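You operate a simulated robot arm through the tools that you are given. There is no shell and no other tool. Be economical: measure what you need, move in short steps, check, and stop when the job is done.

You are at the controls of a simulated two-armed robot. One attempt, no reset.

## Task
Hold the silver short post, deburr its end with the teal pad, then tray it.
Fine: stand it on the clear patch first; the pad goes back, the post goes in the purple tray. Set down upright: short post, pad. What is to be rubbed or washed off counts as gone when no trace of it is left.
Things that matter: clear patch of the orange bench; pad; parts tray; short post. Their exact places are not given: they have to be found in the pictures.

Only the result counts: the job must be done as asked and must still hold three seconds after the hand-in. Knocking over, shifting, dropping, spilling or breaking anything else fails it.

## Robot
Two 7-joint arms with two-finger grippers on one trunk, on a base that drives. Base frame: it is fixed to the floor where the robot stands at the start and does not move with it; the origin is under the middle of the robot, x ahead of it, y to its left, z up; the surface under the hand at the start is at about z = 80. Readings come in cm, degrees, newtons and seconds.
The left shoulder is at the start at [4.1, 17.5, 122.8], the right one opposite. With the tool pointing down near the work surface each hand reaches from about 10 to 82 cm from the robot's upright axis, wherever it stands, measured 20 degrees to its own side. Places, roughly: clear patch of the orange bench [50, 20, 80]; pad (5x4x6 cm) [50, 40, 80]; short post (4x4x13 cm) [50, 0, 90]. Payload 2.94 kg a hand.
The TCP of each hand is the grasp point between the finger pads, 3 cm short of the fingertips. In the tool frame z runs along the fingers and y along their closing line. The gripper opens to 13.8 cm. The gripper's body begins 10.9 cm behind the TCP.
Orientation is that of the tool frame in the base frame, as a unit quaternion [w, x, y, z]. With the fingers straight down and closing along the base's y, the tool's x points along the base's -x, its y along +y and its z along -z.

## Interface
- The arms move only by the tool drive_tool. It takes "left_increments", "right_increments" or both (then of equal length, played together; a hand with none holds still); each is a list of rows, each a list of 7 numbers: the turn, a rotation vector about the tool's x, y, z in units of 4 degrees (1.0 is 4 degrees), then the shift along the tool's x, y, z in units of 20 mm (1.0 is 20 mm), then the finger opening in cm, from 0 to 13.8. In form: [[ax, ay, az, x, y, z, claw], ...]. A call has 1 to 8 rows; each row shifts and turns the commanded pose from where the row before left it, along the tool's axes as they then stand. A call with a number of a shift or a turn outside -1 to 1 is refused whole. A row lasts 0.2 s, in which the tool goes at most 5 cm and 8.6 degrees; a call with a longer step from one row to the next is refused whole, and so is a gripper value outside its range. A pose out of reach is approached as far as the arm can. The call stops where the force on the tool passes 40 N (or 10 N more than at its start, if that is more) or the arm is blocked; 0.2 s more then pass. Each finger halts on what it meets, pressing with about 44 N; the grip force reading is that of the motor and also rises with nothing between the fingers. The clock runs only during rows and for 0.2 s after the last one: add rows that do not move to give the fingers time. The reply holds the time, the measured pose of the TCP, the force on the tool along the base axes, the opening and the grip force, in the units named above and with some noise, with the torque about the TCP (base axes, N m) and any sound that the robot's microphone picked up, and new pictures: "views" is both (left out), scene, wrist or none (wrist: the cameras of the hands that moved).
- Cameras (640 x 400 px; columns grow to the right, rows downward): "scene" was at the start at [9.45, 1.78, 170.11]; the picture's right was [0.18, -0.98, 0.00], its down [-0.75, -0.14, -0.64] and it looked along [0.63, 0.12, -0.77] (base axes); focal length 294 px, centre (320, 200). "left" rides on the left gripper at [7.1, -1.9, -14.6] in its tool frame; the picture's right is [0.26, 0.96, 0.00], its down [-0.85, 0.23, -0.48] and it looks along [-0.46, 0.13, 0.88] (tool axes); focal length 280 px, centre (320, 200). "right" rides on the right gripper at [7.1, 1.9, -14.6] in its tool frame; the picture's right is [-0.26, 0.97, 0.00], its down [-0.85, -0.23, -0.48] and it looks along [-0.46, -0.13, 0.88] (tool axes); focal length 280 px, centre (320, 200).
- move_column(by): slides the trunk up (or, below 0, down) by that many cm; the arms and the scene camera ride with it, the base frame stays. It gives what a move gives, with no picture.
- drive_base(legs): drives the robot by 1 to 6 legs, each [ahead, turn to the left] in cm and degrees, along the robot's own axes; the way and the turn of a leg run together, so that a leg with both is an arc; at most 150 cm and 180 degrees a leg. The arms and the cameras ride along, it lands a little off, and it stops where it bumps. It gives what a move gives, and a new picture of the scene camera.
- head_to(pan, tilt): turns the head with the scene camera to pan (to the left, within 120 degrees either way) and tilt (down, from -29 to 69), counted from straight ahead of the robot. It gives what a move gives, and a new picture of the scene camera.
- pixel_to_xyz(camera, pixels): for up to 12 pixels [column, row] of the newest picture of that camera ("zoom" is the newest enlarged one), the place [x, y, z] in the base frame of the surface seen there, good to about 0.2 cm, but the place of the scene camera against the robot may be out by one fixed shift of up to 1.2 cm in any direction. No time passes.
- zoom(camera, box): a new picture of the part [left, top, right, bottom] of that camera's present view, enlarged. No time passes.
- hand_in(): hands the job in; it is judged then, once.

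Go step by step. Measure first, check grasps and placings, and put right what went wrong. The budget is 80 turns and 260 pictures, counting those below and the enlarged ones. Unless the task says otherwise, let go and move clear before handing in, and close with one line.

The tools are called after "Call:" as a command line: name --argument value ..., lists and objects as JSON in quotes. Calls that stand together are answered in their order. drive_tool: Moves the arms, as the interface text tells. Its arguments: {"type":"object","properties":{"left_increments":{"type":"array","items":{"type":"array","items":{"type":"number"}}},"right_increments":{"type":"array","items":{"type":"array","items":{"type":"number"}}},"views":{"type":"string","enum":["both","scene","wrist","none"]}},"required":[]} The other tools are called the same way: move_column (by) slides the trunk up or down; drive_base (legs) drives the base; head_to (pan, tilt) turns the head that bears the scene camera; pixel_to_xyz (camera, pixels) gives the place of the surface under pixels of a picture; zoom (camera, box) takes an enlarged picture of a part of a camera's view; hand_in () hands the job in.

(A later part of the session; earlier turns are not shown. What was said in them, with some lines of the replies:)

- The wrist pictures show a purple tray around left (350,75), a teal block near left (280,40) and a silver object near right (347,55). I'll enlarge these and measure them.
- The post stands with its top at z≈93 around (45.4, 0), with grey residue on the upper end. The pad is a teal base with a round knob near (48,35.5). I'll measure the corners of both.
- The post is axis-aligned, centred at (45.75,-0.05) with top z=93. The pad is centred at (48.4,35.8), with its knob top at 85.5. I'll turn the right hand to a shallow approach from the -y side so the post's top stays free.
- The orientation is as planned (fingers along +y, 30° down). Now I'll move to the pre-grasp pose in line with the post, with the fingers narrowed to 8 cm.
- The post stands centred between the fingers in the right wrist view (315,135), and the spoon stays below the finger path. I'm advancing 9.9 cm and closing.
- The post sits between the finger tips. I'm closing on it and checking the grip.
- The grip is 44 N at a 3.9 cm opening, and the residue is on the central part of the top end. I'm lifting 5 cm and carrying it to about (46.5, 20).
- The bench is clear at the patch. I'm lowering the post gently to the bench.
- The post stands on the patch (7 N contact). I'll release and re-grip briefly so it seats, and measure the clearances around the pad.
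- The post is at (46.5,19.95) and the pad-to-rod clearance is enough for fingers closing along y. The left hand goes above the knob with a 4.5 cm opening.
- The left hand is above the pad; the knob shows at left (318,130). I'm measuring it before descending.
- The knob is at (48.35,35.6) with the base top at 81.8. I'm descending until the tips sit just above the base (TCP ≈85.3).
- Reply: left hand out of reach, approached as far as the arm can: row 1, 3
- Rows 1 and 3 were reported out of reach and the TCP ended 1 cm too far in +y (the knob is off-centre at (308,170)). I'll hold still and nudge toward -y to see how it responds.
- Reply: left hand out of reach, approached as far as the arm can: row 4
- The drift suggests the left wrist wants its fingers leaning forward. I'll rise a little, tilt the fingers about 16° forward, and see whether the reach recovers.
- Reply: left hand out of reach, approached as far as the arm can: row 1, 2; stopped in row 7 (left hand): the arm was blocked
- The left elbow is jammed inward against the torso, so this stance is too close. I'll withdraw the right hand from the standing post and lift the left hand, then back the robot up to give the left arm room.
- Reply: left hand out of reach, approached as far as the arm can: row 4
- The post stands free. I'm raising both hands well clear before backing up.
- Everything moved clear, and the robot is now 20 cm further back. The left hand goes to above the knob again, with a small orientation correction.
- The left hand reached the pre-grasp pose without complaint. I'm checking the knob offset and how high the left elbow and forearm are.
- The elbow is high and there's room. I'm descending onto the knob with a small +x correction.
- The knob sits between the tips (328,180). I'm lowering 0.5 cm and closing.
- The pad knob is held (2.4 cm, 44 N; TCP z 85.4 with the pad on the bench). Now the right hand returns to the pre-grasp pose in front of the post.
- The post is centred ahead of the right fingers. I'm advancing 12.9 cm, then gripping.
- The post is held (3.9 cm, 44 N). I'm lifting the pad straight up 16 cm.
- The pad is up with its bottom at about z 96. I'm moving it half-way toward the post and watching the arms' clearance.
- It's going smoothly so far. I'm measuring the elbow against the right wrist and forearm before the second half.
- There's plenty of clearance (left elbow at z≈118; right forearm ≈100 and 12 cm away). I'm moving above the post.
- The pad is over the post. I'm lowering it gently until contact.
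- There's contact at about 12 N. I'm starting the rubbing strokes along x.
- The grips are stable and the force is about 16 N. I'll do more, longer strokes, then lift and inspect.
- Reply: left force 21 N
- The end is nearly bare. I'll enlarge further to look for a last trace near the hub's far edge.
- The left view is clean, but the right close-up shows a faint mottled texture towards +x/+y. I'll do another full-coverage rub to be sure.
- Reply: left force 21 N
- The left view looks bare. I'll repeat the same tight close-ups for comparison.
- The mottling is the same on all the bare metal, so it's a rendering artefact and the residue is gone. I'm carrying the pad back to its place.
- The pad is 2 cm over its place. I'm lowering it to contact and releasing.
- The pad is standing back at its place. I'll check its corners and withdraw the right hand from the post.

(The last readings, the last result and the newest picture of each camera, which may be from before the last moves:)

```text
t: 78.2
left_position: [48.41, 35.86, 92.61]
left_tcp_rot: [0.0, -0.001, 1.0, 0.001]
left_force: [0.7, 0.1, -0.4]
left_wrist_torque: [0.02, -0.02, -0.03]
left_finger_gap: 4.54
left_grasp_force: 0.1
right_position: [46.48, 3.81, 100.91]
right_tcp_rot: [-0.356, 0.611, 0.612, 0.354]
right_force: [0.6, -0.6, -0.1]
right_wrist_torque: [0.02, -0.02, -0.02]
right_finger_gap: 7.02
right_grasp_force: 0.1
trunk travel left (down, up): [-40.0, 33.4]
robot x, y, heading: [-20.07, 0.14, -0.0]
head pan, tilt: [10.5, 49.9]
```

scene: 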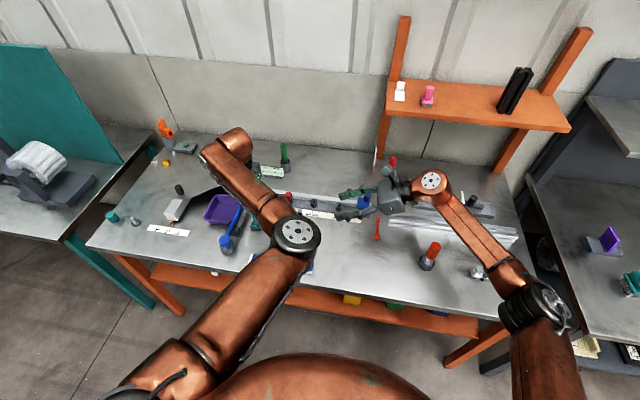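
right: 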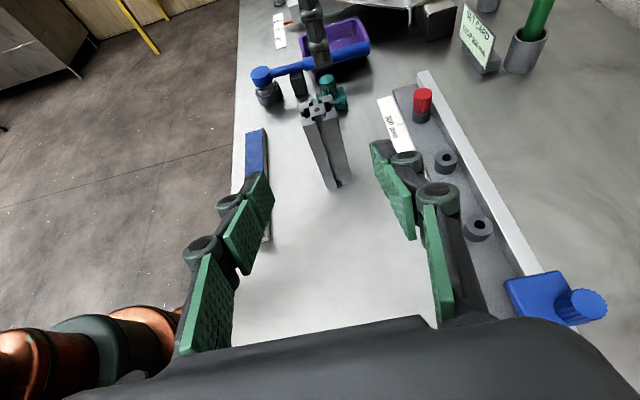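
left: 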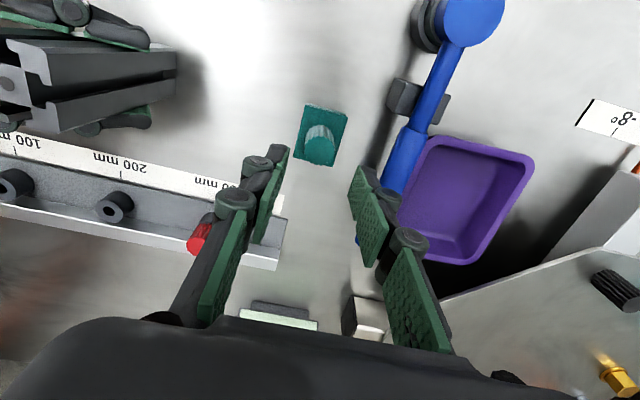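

The post stands free on the patch. The left hand rises, opens to 8 cm and moves above the post.

Call:
drive_tool --left_increments '[[0, 0, 0, 0, 0, -1, 4.5], [0, 0, 0, 0, 0, -1, 4.5], [0, 0, 0, 0, 0, -1, 4.5], [0, 0, 0, 0, 0, -1, 5], [0, 0, 0, 0, 0, -1, 6], [0, 0, 0, 0, 0, -1, 7], [0, 0, 0, 0, 0, -1, 8], [0, 0, 0, 0, 0, 0, 8]]' --views "none"

Call:
drive_tool --left_increments '[[0, 0, 0, 0.116, -0.99, 0, 8], [0, 0, 0, 0.116, -0.99, 0, 8], [0, 0, 0, 0.116, -0.99, 0, 8], [0, 0, 0, 0.116, -0.99, 0, 8], [0, 0, 0, 0.116, -0.99, 0, 8], [0, 0, 0, 0.116, -0.99, 0, 8], [0, 0, 0, 0.116, -0.99, 0, 8], [0, 0, 0, 0.116, -0.99, 0, 8]]' --views "both"

```text
t: 80.0
left_position: [48.39, 35.7, 106.62]
left_tcp_rot: [0.0, -0.002, 1.0, 0.0]
left_force: [0.6, 0.2, -0.2]
left_wrist_torque: [0.03, 0.02, 0.0]
left_finger_gap: 7.99
left_grasp_force: 0.1
right_position: [46.54, 3.82, 100.84]
right_tcp_rot: [-0.356, 0.612, 0.612, 0.354]
right_force: [0.0, 0.1, -0.4]
right_wrist_torque: [0.0, 0.0, 0.0]
right_finger_gap: 7.04
right_grasp_force: 0.1
trunk travel left (down, up): [-40.0, 33.4]
robot x, y, heading: [-20.3, 0.06, 0.0]
head pan, tilt: [10.5, 49.9]
```

```text
t: 81.8
left_position: [46.55, 19.76, 106.63]
left_tcp_rot: [0.001, -0.001, 1.0, 0.0]
left_force: [-0.5, 0.9, -0.1]
left_wrist_torque: [0.03, 0.01, -0.01]
left_finger_gap: 7.98
left_grasp_force: 0.0
right_position: [46.49, 3.86, 100.82]
right_tcp_rot: [-0.355, 0.612, 0.612, 0.354]
right_force: [-0.2, -0.3, 0.6]
right_wrist_torque: [0.02, 0.04, -0.01]
right_finger_gap: 6.99
right_grasp_force: 0.1
trunk travel left (down, up): [-40.0, 33.4]
robot x, y, heading: [-20.63, -0.09, 0.3]
head pan, tilt: [10.5, 49.9]
```

scene: 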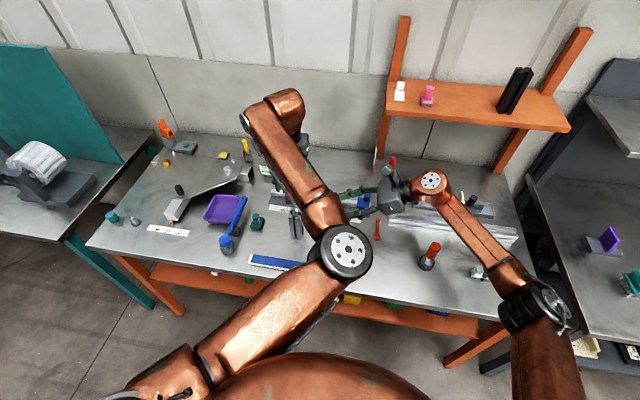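
left: 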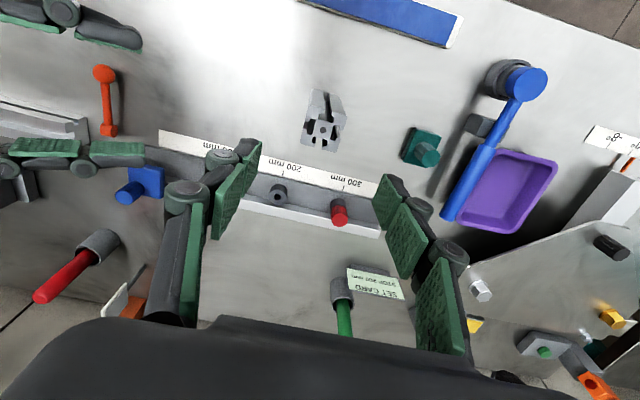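

The post end (322,132) lies between the fingers. I'm measuring its corners and descending to TCP ≈ 91.

Call:
pixel_to_xyz --camera "left" --pixels '[[311, 120], [343, 124], [336, 150], [304, 143]]'

Call:
drive_tool --left_increments '[[0, 0, 0, 0, 0.05, 0.95, 8], [0, 0, 0, 0, 0, 0.95, 8], [0, 0, 0, 0, 0, 0.95, 8], [0, 0, 0, 0, 0, 0.95, 8], [0, 0, 0, 0, 0, 0, 8]]' --views "wrist"

```text
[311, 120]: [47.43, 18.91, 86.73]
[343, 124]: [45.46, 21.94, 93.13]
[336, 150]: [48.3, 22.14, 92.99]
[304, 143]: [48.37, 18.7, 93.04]
```

```text
t: 83.0
left_position: [46.65, 20.03, 99.05]
left_tcp_rot: [0.001, 0.0, 1.0, 0.0]
left_force: [-0.7, 0.6, 0.1]
left_wrist_torque: [0.03, 0.01, 0.02]
left_finger_gap: 7.99
left_grasp_force: 0.1
right_position: [46.39, 3.88, 100.81]
right_tcp_rot: [-0.355, 0.612, 0.611, 0.355]
right_force: [-0.6, -0.1, -0.8]
right_wrist_torque: [0.01, 0.01, 0.01]
right_finger_gap: 6.98
right_grasp_force: 0.1
trunk travel left (down, up): [-40.0, 33.4]
robot x, y, heading: [-20.17, 0.15, -0.1]
head pan, tilt: [10.5, 49.9]
```

left: 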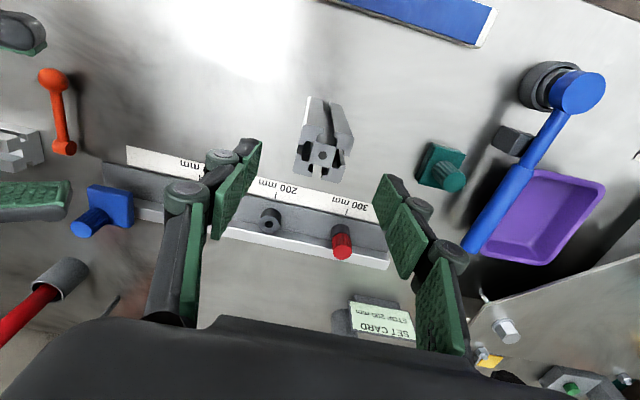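

The post centre is at about (46.5,20.2), in line with the hand. I'm descending the remaining 8 cm and closing.

Call:
drive_tool --left_increments '[[0, 0, 0, 0, 0.07, 0.95, 8], [0, 0, 0, 0, 0, 0.95, 8], [0, 0, 0, 0, 0, 0.95, 8], [0, 0, 0, 0, 0, 0.95, 8], [0, 0, 0, 0, 0, 0.1, 8], [0, 0, 0, 0, 0, 0, 8]]' --views "wrist"

Call:
drive_tool --left_increments '[[0, 0, 0, 0, 0, 0, 6], [0, 0, 0, 0, 0, 0, 4.5], [0, 0, 0, 0, 0, 0, 3], [0, 0, 0, 0, 0, 0, 3], [0, 0, 0, 0, 0, 0, 3]]' --views "wrist"

```text
t: 84.4
left_position: [46.62, 20.09, 91.13]
left_tcp_rot: [-0.001, -0.001, 1.0, 0.001]
left_force: [0.5, -0.4, -0.5]
left_wrist_torque: [-0.02, 0.01, -0.01]
left_finger_gap: 7.98
left_grasp_force: 0.1
right_position: [46.48, 3.9, 100.85]
right_tcp_rot: [-0.355, 0.612, 0.612, 0.354]
right_force: [-0.1, 0.3, -0.1]
right_wrist_torque: [0.02, -0.01, 0.0]
right_finger_gap: 7.0
right_grasp_force: 0.0
trunk travel left (down, up): [-40.0, 33.4]
robot x, y, heading: [-20.41, 0.35, -0.1]
head pan, tilt: [10.5, 49.9]
```

left: 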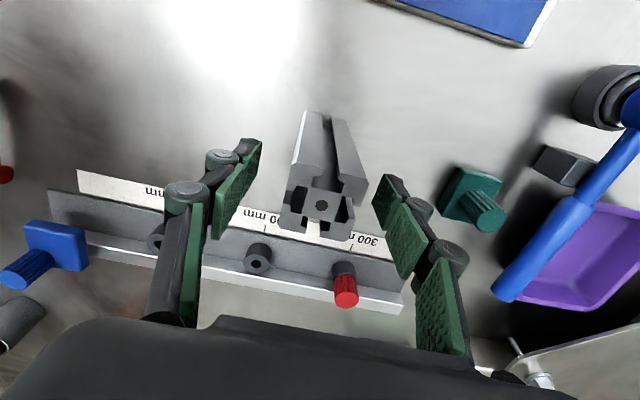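

```text
t: 85.6
left_position: [46.57, 20.15, 91.18]
left_tcp_rot: [0.0, -0.001, 1.0, 0.0]
left_force: [-0.2, 0.5, 1.3]
left_wrist_torque: [-0.02, -0.02, -0.02]
left_finger_gap: 3.92
left_grasp_force: 43.2
right_position: [46.5, 3.89, 100.83]
right_tcp_rot: [-0.355, 0.612, 0.611, 0.354]
right_force: [0.6, -0.9, 0.7]
right_wrist_torque: [0.0, 0.04, -0.01]
right_finger_gap: 7.01
right_grasp_force: 0.1
trunk travel left (down, up): [-40.0, 33.4]
robot x, y, heading: [-20.07, 0.01, -0.2]
head pan, tilt: [10.5, 49.9]
```

left: 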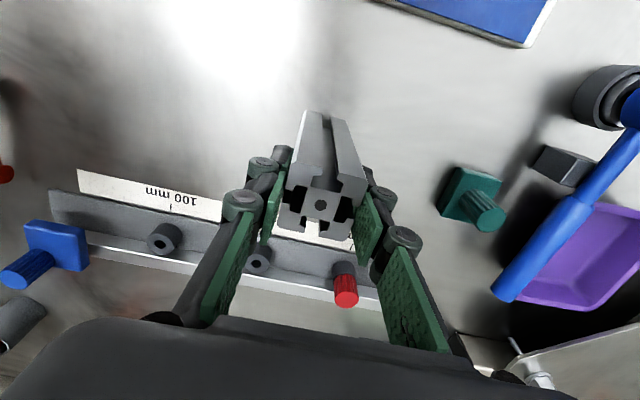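

The post is gripped (3.9 cm, 43 N). I'm lifting it 14 cm and carrying it over the pad and rod toward the tray at (50.5,51).

Call:
drive_tool --left_increments '[[0, 0, 0, 0, 0, -0.6, 3], [0, 0, 0, 0, 0, -1, 3], [0, 0, 0, 0, 0, -1, 3], [0, 0, 0, 0, 0, -1, 3], [0, 0, 0, 0, 0, -1, 3], [0, 0, 0, 0, 0, -1, 3], [0, 0, 0, 0, 0, -1, 3], [0, 0, 0, 0, 0, -0.4, 3]]' --views "wrist"

Call:
drive_tool --left_increments '[[0, 0, 0, -0.125, 0.9, 0, 3], [0, 0, 0, -0.125, 0.97, 0, 3], [0, 0, 0, -0.125, 0.97, 0, 3], [0, 0, 0, -0.125, 0.97, 0, 3], [0, 0, 0, -0.125, 0.97, 0, 3], [0, 0, 0, -0.125, 0.97, 0, 3], [0, 0, 0, -0.125, 0.97, 0, 3], [0, 0, 0, -0.125, 0.97, 0, 3]]' --views "none"

Call:
drive_tool --left_increments '[[0, 0, 0, -0.125, 0.97, 0, 3], [0, 0, 0, -0.125, 0.97, 0, 3], [0, 0, 0, -0.125, 0.97, 0, 3], [0, 0, 0, -0.125, 0.97, 0, 3], [0, 0, 0, -0.125, 0.97, 0, 3], [0, 0, 0, -0.125, 0.97, 0, 3], [0, 0, 0, -0.125, 0.97, 0, 3], [0, 0, 0, -0.125, 0.9, 0, 3]]' --views "both"

```text
t: 87.4
left_position: [46.54, 20.16, 105.12]
left_tcp_rot: [0.0, 0.001, 1.0, 0.0]
left_force: [0.4, -0.2, -1.6]
left_wrist_torque: [0.01, -0.01, 0.01]
left_finger_gap: 3.91
left_grasp_force: 44.0
right_position: [46.41, 4.05, 100.78]
right_tcp_rot: [-0.355, 0.612, 0.611, 0.354]
right_force: [0.3, 0.6, -0.2]
right_wrist_torque: [0.02, 0.01, -0.04]
right_finger_gap: 6.98
right_grasp_force: 0.0
trunk travel left (down, up): [-40.0, 33.4]
robot x, y, heading: [-20.67, -0.33, -0.1]
head pan, tilt: [10.5, 49.9]
```

left: 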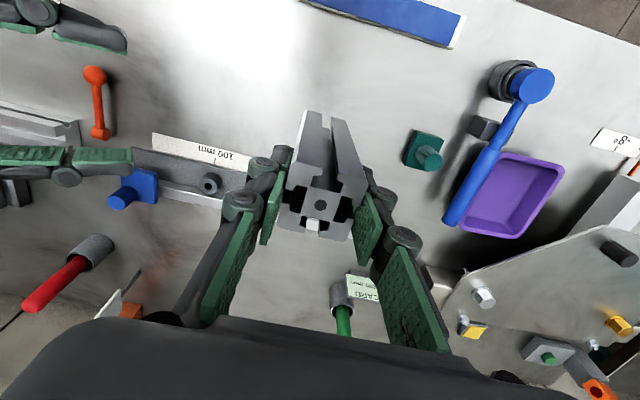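

```text
t: 89.2
left_position: [48.41, 35.74, 105.21]
left_tcp_rot: [0.0, 0.0, 1.0, 0.0]
left_force: [-0.7, -0.4, -2.5]
left_wrist_torque: [-0.01, -0.01, 0.0]
left_finger_gap: 3.9
left_grasp_force: 44.3
right_position: [46.54, 3.85, 100.79]
right_tcp_rot: [-0.355, 0.612, 0.612, 0.354]
right_force: [-0.7, 0.9, 0.4]
right_wrist_torque: [-0.01, 0.0, -0.02]
right_finger_gap: 6.98
right_grasp_force: 0.1
trunk travel left (down, up): [-40.0, 33.4]
robot x, y, heading: [-20.32, -0.12, 0.2]
head pan, tilt: [10.5, 49.9]
```

```text
t: 91.0
left_position: [50.55, 50.94, 105.19]
left_tcp_rot: [0.0, -0.001, 1.0, 0.0]
left_force: [-0.7, 1.0, -1.6]
left_wrist_torque: [-0.01, -0.02, 0.01]
left_finger_gap: 3.93
left_grasp_force: 44.3
right_position: [46.53, 4.09, 100.81]
right_tcp_rot: [-0.354, 0.612, 0.612, 0.354]
right_force: [0.3, 0.4, -0.1]
right_wrist_torque: [0.01, 0.01, -0.01]
right_finger_gap: 7.01
right_grasp_force: 0.0
trunk travel left (down, up): [-40.0, 33.4]
robot x, y, heading: [-20.53, 0.3, -0.1]
head pan, tilt: [10.5, 49.9]
```

scene: 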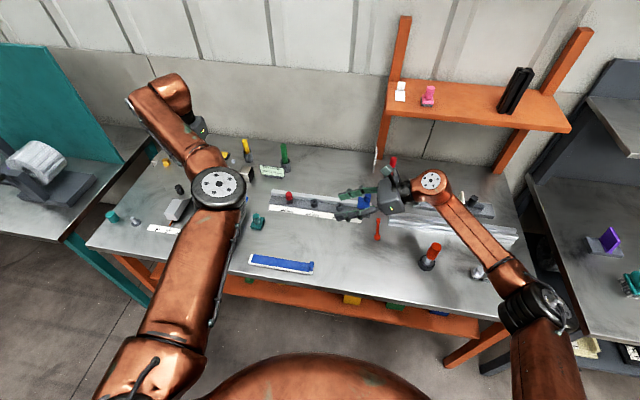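
left: 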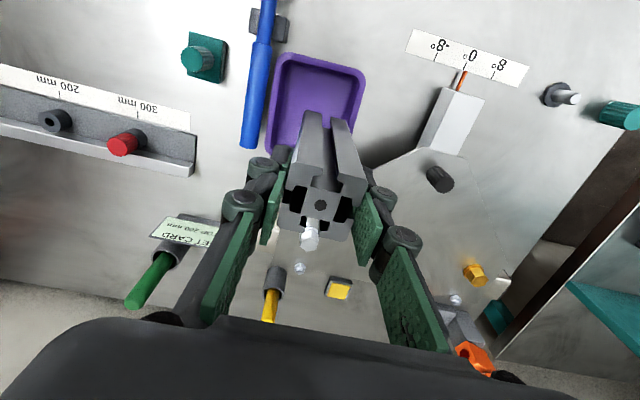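

The post is above the tray (315,95). I'm checking the tray edges and the height of the nearby plate before lowering.

Call:
pixel_to_xyz --camera "left" --pixels '[[286, 57], [358, 70], [272, 130], [362, 95], [320, 80], [355, 120], [290, 90], [375, 168], [400, 158], [255, 120]]'

Call:
zoom --camera "left" --box '[240, 40, 400, 240]'

```text
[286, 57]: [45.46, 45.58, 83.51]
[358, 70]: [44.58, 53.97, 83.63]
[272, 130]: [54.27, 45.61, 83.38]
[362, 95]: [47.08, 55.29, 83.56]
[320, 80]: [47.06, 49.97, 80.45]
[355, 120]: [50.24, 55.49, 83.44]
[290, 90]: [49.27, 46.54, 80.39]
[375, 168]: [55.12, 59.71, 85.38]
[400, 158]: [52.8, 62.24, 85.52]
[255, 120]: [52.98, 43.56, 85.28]
```

```text
2.00 times, centred on (320, 140) of left
```

zoom: 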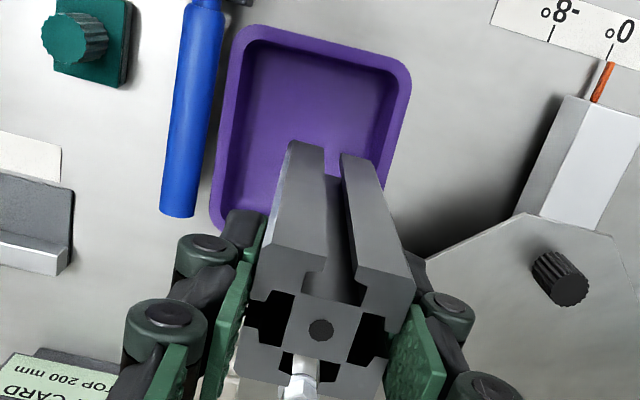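

The tray interior is centred on (50.6,50.8), so the post will fit centrally. I'm lowering toward TCP ≈ 91.6.

Call:
drive_tool --left_increments '[[0, 0, 0, 0, 0, 1, 3], [0, 0, 0, 0, 0, 1, 3], [0, 0, 0, 0, 0, 1, 3], [0, 0, 0, 0, 0, 1, 3], [0, 0, 0, 0, 0, 1, 3], [0, 0, 0, 0, 0, 1, 3], [0, 0, 0, 0, 0, 0.4, 3], [0, 0, 0, 0, 0, 0, 3]]' --views "wrist"

Call:
drive_tool --left_increments '[[0, 0, 0, 0, 0, 0.15, 3], [0, 0, 0, 0, 0, 0.1, 3], [0, 0, 0, 0, 0, 0.08, 3], [0, 0, 0, 0, 0, 0.06, 3], [0, 0, 0, 0, 0, 0, 3]]' --views "wrist"

```text
t: 92.8
left_position: [50.41, 50.84, 92.33]
left_tcp_rot: [0.001, 0.001, 1.0, 0.0]
left_force: [0.9, 0.4, -1.7]
left_wrist_torque: [-0.02, -0.03, 0.0]
left_finger_gap: 3.9
left_grasp_force: 44.5
right_position: [46.48, 3.94, 100.91]
right_tcp_rot: [-0.356, 0.611, 0.612, 0.353]
right_force: [0.1, -0.3, 0.9]
right_wrist_torque: [-0.01, 0.0, -0.03]
right_finger_gap: 7.0
right_grasp_force: 0.2
trunk travel left (down, up): [-40.0, 33.4]
robot x, y, heading: [-19.92, 0.21, 0.0]
head pan, tilt: [10.5, 49.9]
```

left: 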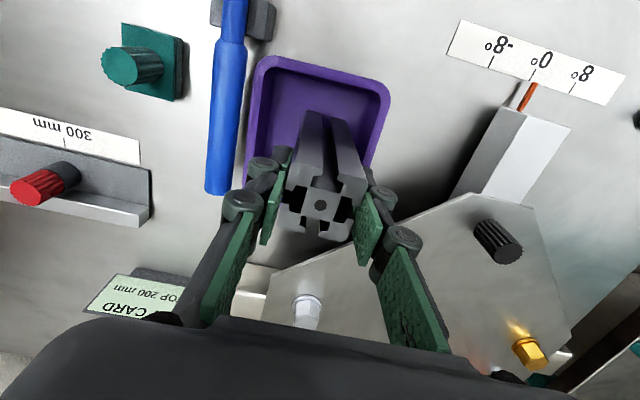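

```text
t: 94.0
left_position: [50.49, 50.9, 91.52]
left_tcp_rot: [0.001, 0.0, 1.0, 0.0]
left_force: [0.3, 0.6, -2.6]
left_wrist_torque: [-0.01, 0.01, 0.01]
left_finger_gap: 3.89
left_grasp_force: 43.7
right_position: [46.49, 3.91, 100.83]
right_tcp_rot: [-0.355, 0.612, 0.612, 0.354]
right_force: [0.0, 0.5, 1.5]
right_wrist_torque: [0.0, -0.01, 0.07]
right_finger_gap: 7.01
right_grasp_force: 0.0
trunk travel left (down, up): [-40.0, 33.4]
robot x, y, heading: [-20.04, -0.21, -0.0]
head pan, tilt: [10.5, 49.9]
```

left: 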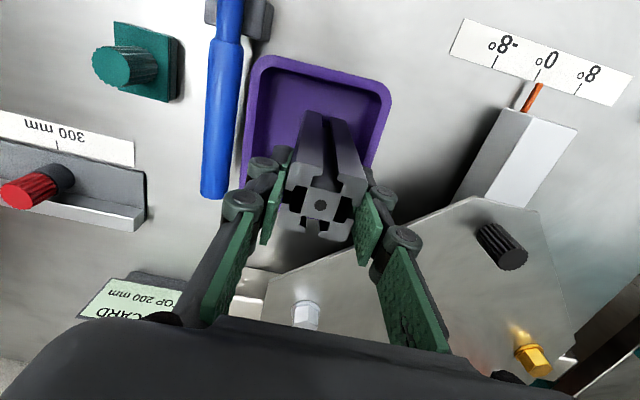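

No contact yet (force -2.6 N is just the post's weight). I'll lower in finer steps.

Call:
drive_tool --left_increments '[[0, 0, 0, 0, 0, 0.05, 3], [0, 0, 0, 0, 0, 0.05, 3], [0, 0, 0, 0, 0, 0.05, 3], [0, 0, 0, 0, 0, 0, 3]]' --views "none"

```text
t: 95.0
left_position: [50.63, 50.84, 91.58]
left_tcp_rot: [0.001, -0.001, 1.0, 0.001]
left_force: [-2.0, -1.3, 14.3]
left_wrist_torque: [-0.26, 0.33, 0.05]
left_finger_gap: 3.9
left_grasp_force: 44.1
right_position: [46.43, 3.78, 100.9]
right_tcp_rot: [-0.354, 0.612, 0.612, 0.355]
right_force: [-0.4, -0.6, -0.6]
right_wrist_torque: [0.04, -0.01, 0.02]
right_finger_gap: 7.01
right_grasp_force: 0.0
trunk travel left (down, up): [-40.0, 33.4]
robot x, y, heading: [-20.62, 0.09, -0.2]
head pan, tilt: [10.5, 49.9]
```

The post is seated on the tray floor (14 N). I'm easing off, opening and rising clear.

Call:
drive_tool --left_increments '[[0, 0, 0, 0, 0, -0.06, 3], [0, 0, 0, 0, 0, 0, 4.2], [0, 0, 0, 0, 0, 0, 5.5], [0, 0, 0, 0, 0, 0, 6.5], [0, 0, 0, 0, 0, 0, 6.5], [0, 0, 0, 0, 0, -0.6, 6.5], [0, 0, 0, 0, 0, -1, 6.5], [0, 0, 0, 0, 0, -1, 6.5]]' --views "wrist"

Call:
drive_tool --left_increments '[[0, 0, 0, 0, 0, -1, 6.5], [0, 0, 0, 0, 0, -1, 6.5], [0, 0, 0, 0, 0, -1, 6.5], [0, 0, 0, 0, 0, -1, 6.5], [0, 0, 0, 0.5, 0, -1, 6.5], [0, 0, 0, 1, 0, -1, 6.5], [0, 0, 0, 1, 0, 0, 6.5], [0, 0, 0, 1, 0, 0, 6.5]]' --views "both"

```text
t: 96.8
left_position: [50.54, 50.95, 96.63]
left_tcp_rot: [0.0, 0.0, 1.0, 0.0]
left_force: [-0.3, 0.0, -0.2]
left_wrist_torque: [0.02, -0.05, 0.03]
left_finger_gap: 6.52
left_grasp_force: 0.1
right_position: [46.45, 3.9, 100.82]
right_tcp_rot: [-0.354, 0.613, 0.611, 0.355]
right_force: [-0.8, 1.0, 0.9]
right_wrist_torque: [-0.02, 0.01, 0.01]
right_finger_gap: 7.01
right_grasp_force: 0.0
trunk travel left (down, up): [-40.0, 33.4]
robot x, y, heading: [-20.1, -0.04, 0.1]
head pan, tilt: [10.5, 49.9]
```

left: 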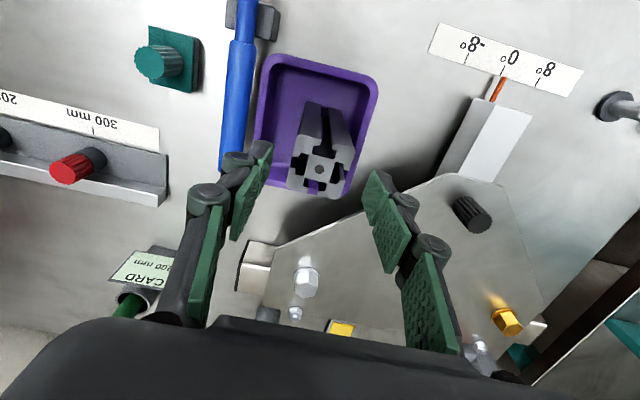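

```text
t: 98.6
left_position: [43.43, 50.9, 108.82]
left_tcp_rot: [0.0, -0.001, 1.0, 0.001]
left_force: [-0.6, 1.0, 0.0]
left_wrist_torque: [0.04, -0.01, -0.02]
left_finger_gap: 6.5
left_grasp_force: 0.1
right_position: [46.48, 3.86, 100.95]
right_tcp_rot: [-0.355, 0.611, 0.612, 0.354]
right_force: [0.4, 0.7, -1.4]
right_wrist_torque: [-0.02, -0.04, 0.0]
right_finger_gap: 7.03
right_grasp_force: 0.1
trunk travel left (down, up): [-40.0, 33.4]
robot x, y, heading: [-20.32, 0.04, -0.2]
head pan, tilt: [10.5, 49.9]
```

scene: 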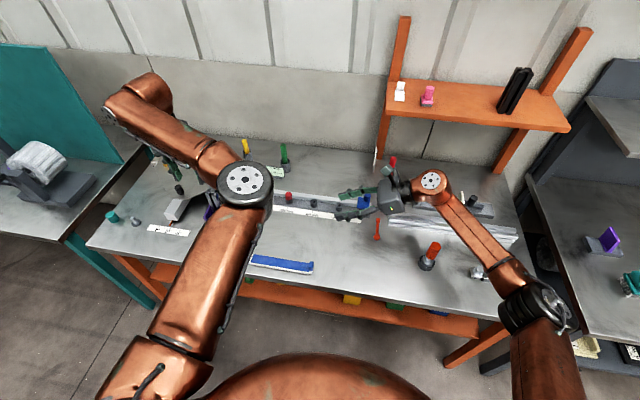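
left: 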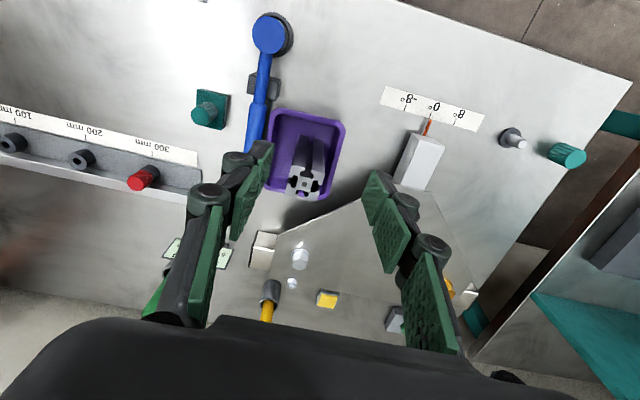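

The post stands in the tray (305,170), and the pad is back at (208,110). One last close look at both.

Call:
zoom --camera "left" --box '[180, 80, 372, 200]'

Call:
zoom --camera "left" --box '[280, 165, 328, 201]'

Call:
pixel_to_xyz --camera "left" --pixels '[[294, 172], [318, 175], [292, 194], [200, 91], [228, 95], [193, 122]]'

```text
3.33 times, centred on (276, 140) of left
```

zoom: 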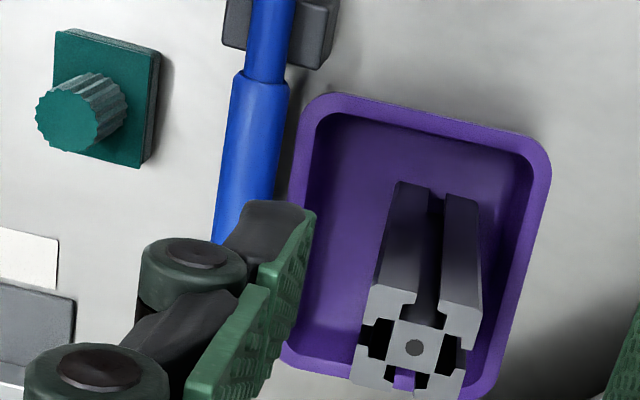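

```text
11.11 times, centred on (304, 183) of left
```

zoom: 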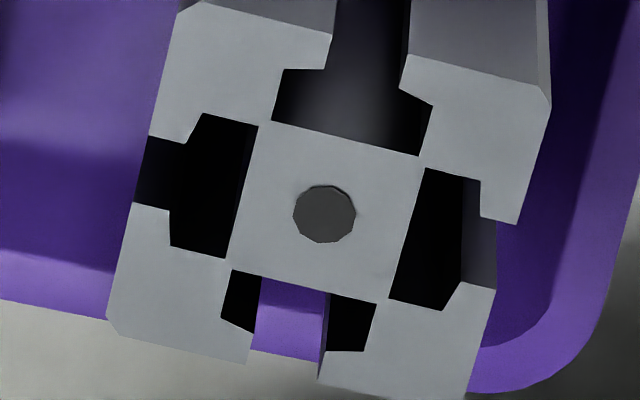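

```text
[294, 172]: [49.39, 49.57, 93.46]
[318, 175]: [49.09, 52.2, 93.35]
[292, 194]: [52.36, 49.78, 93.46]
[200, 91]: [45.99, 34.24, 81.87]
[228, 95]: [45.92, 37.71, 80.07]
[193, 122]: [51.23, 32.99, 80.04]
```

The post's end is spotless and it stands upright in the purple tray (top at z 93.4). The pad is upright at its original place, and both hands are clear, so I'm handing in.

Call:
hand_in

```text
The job is handed in.
```

The short post is deburred and standing upright in the purple tray, and the teal pad is back in its place; the job is handed in.
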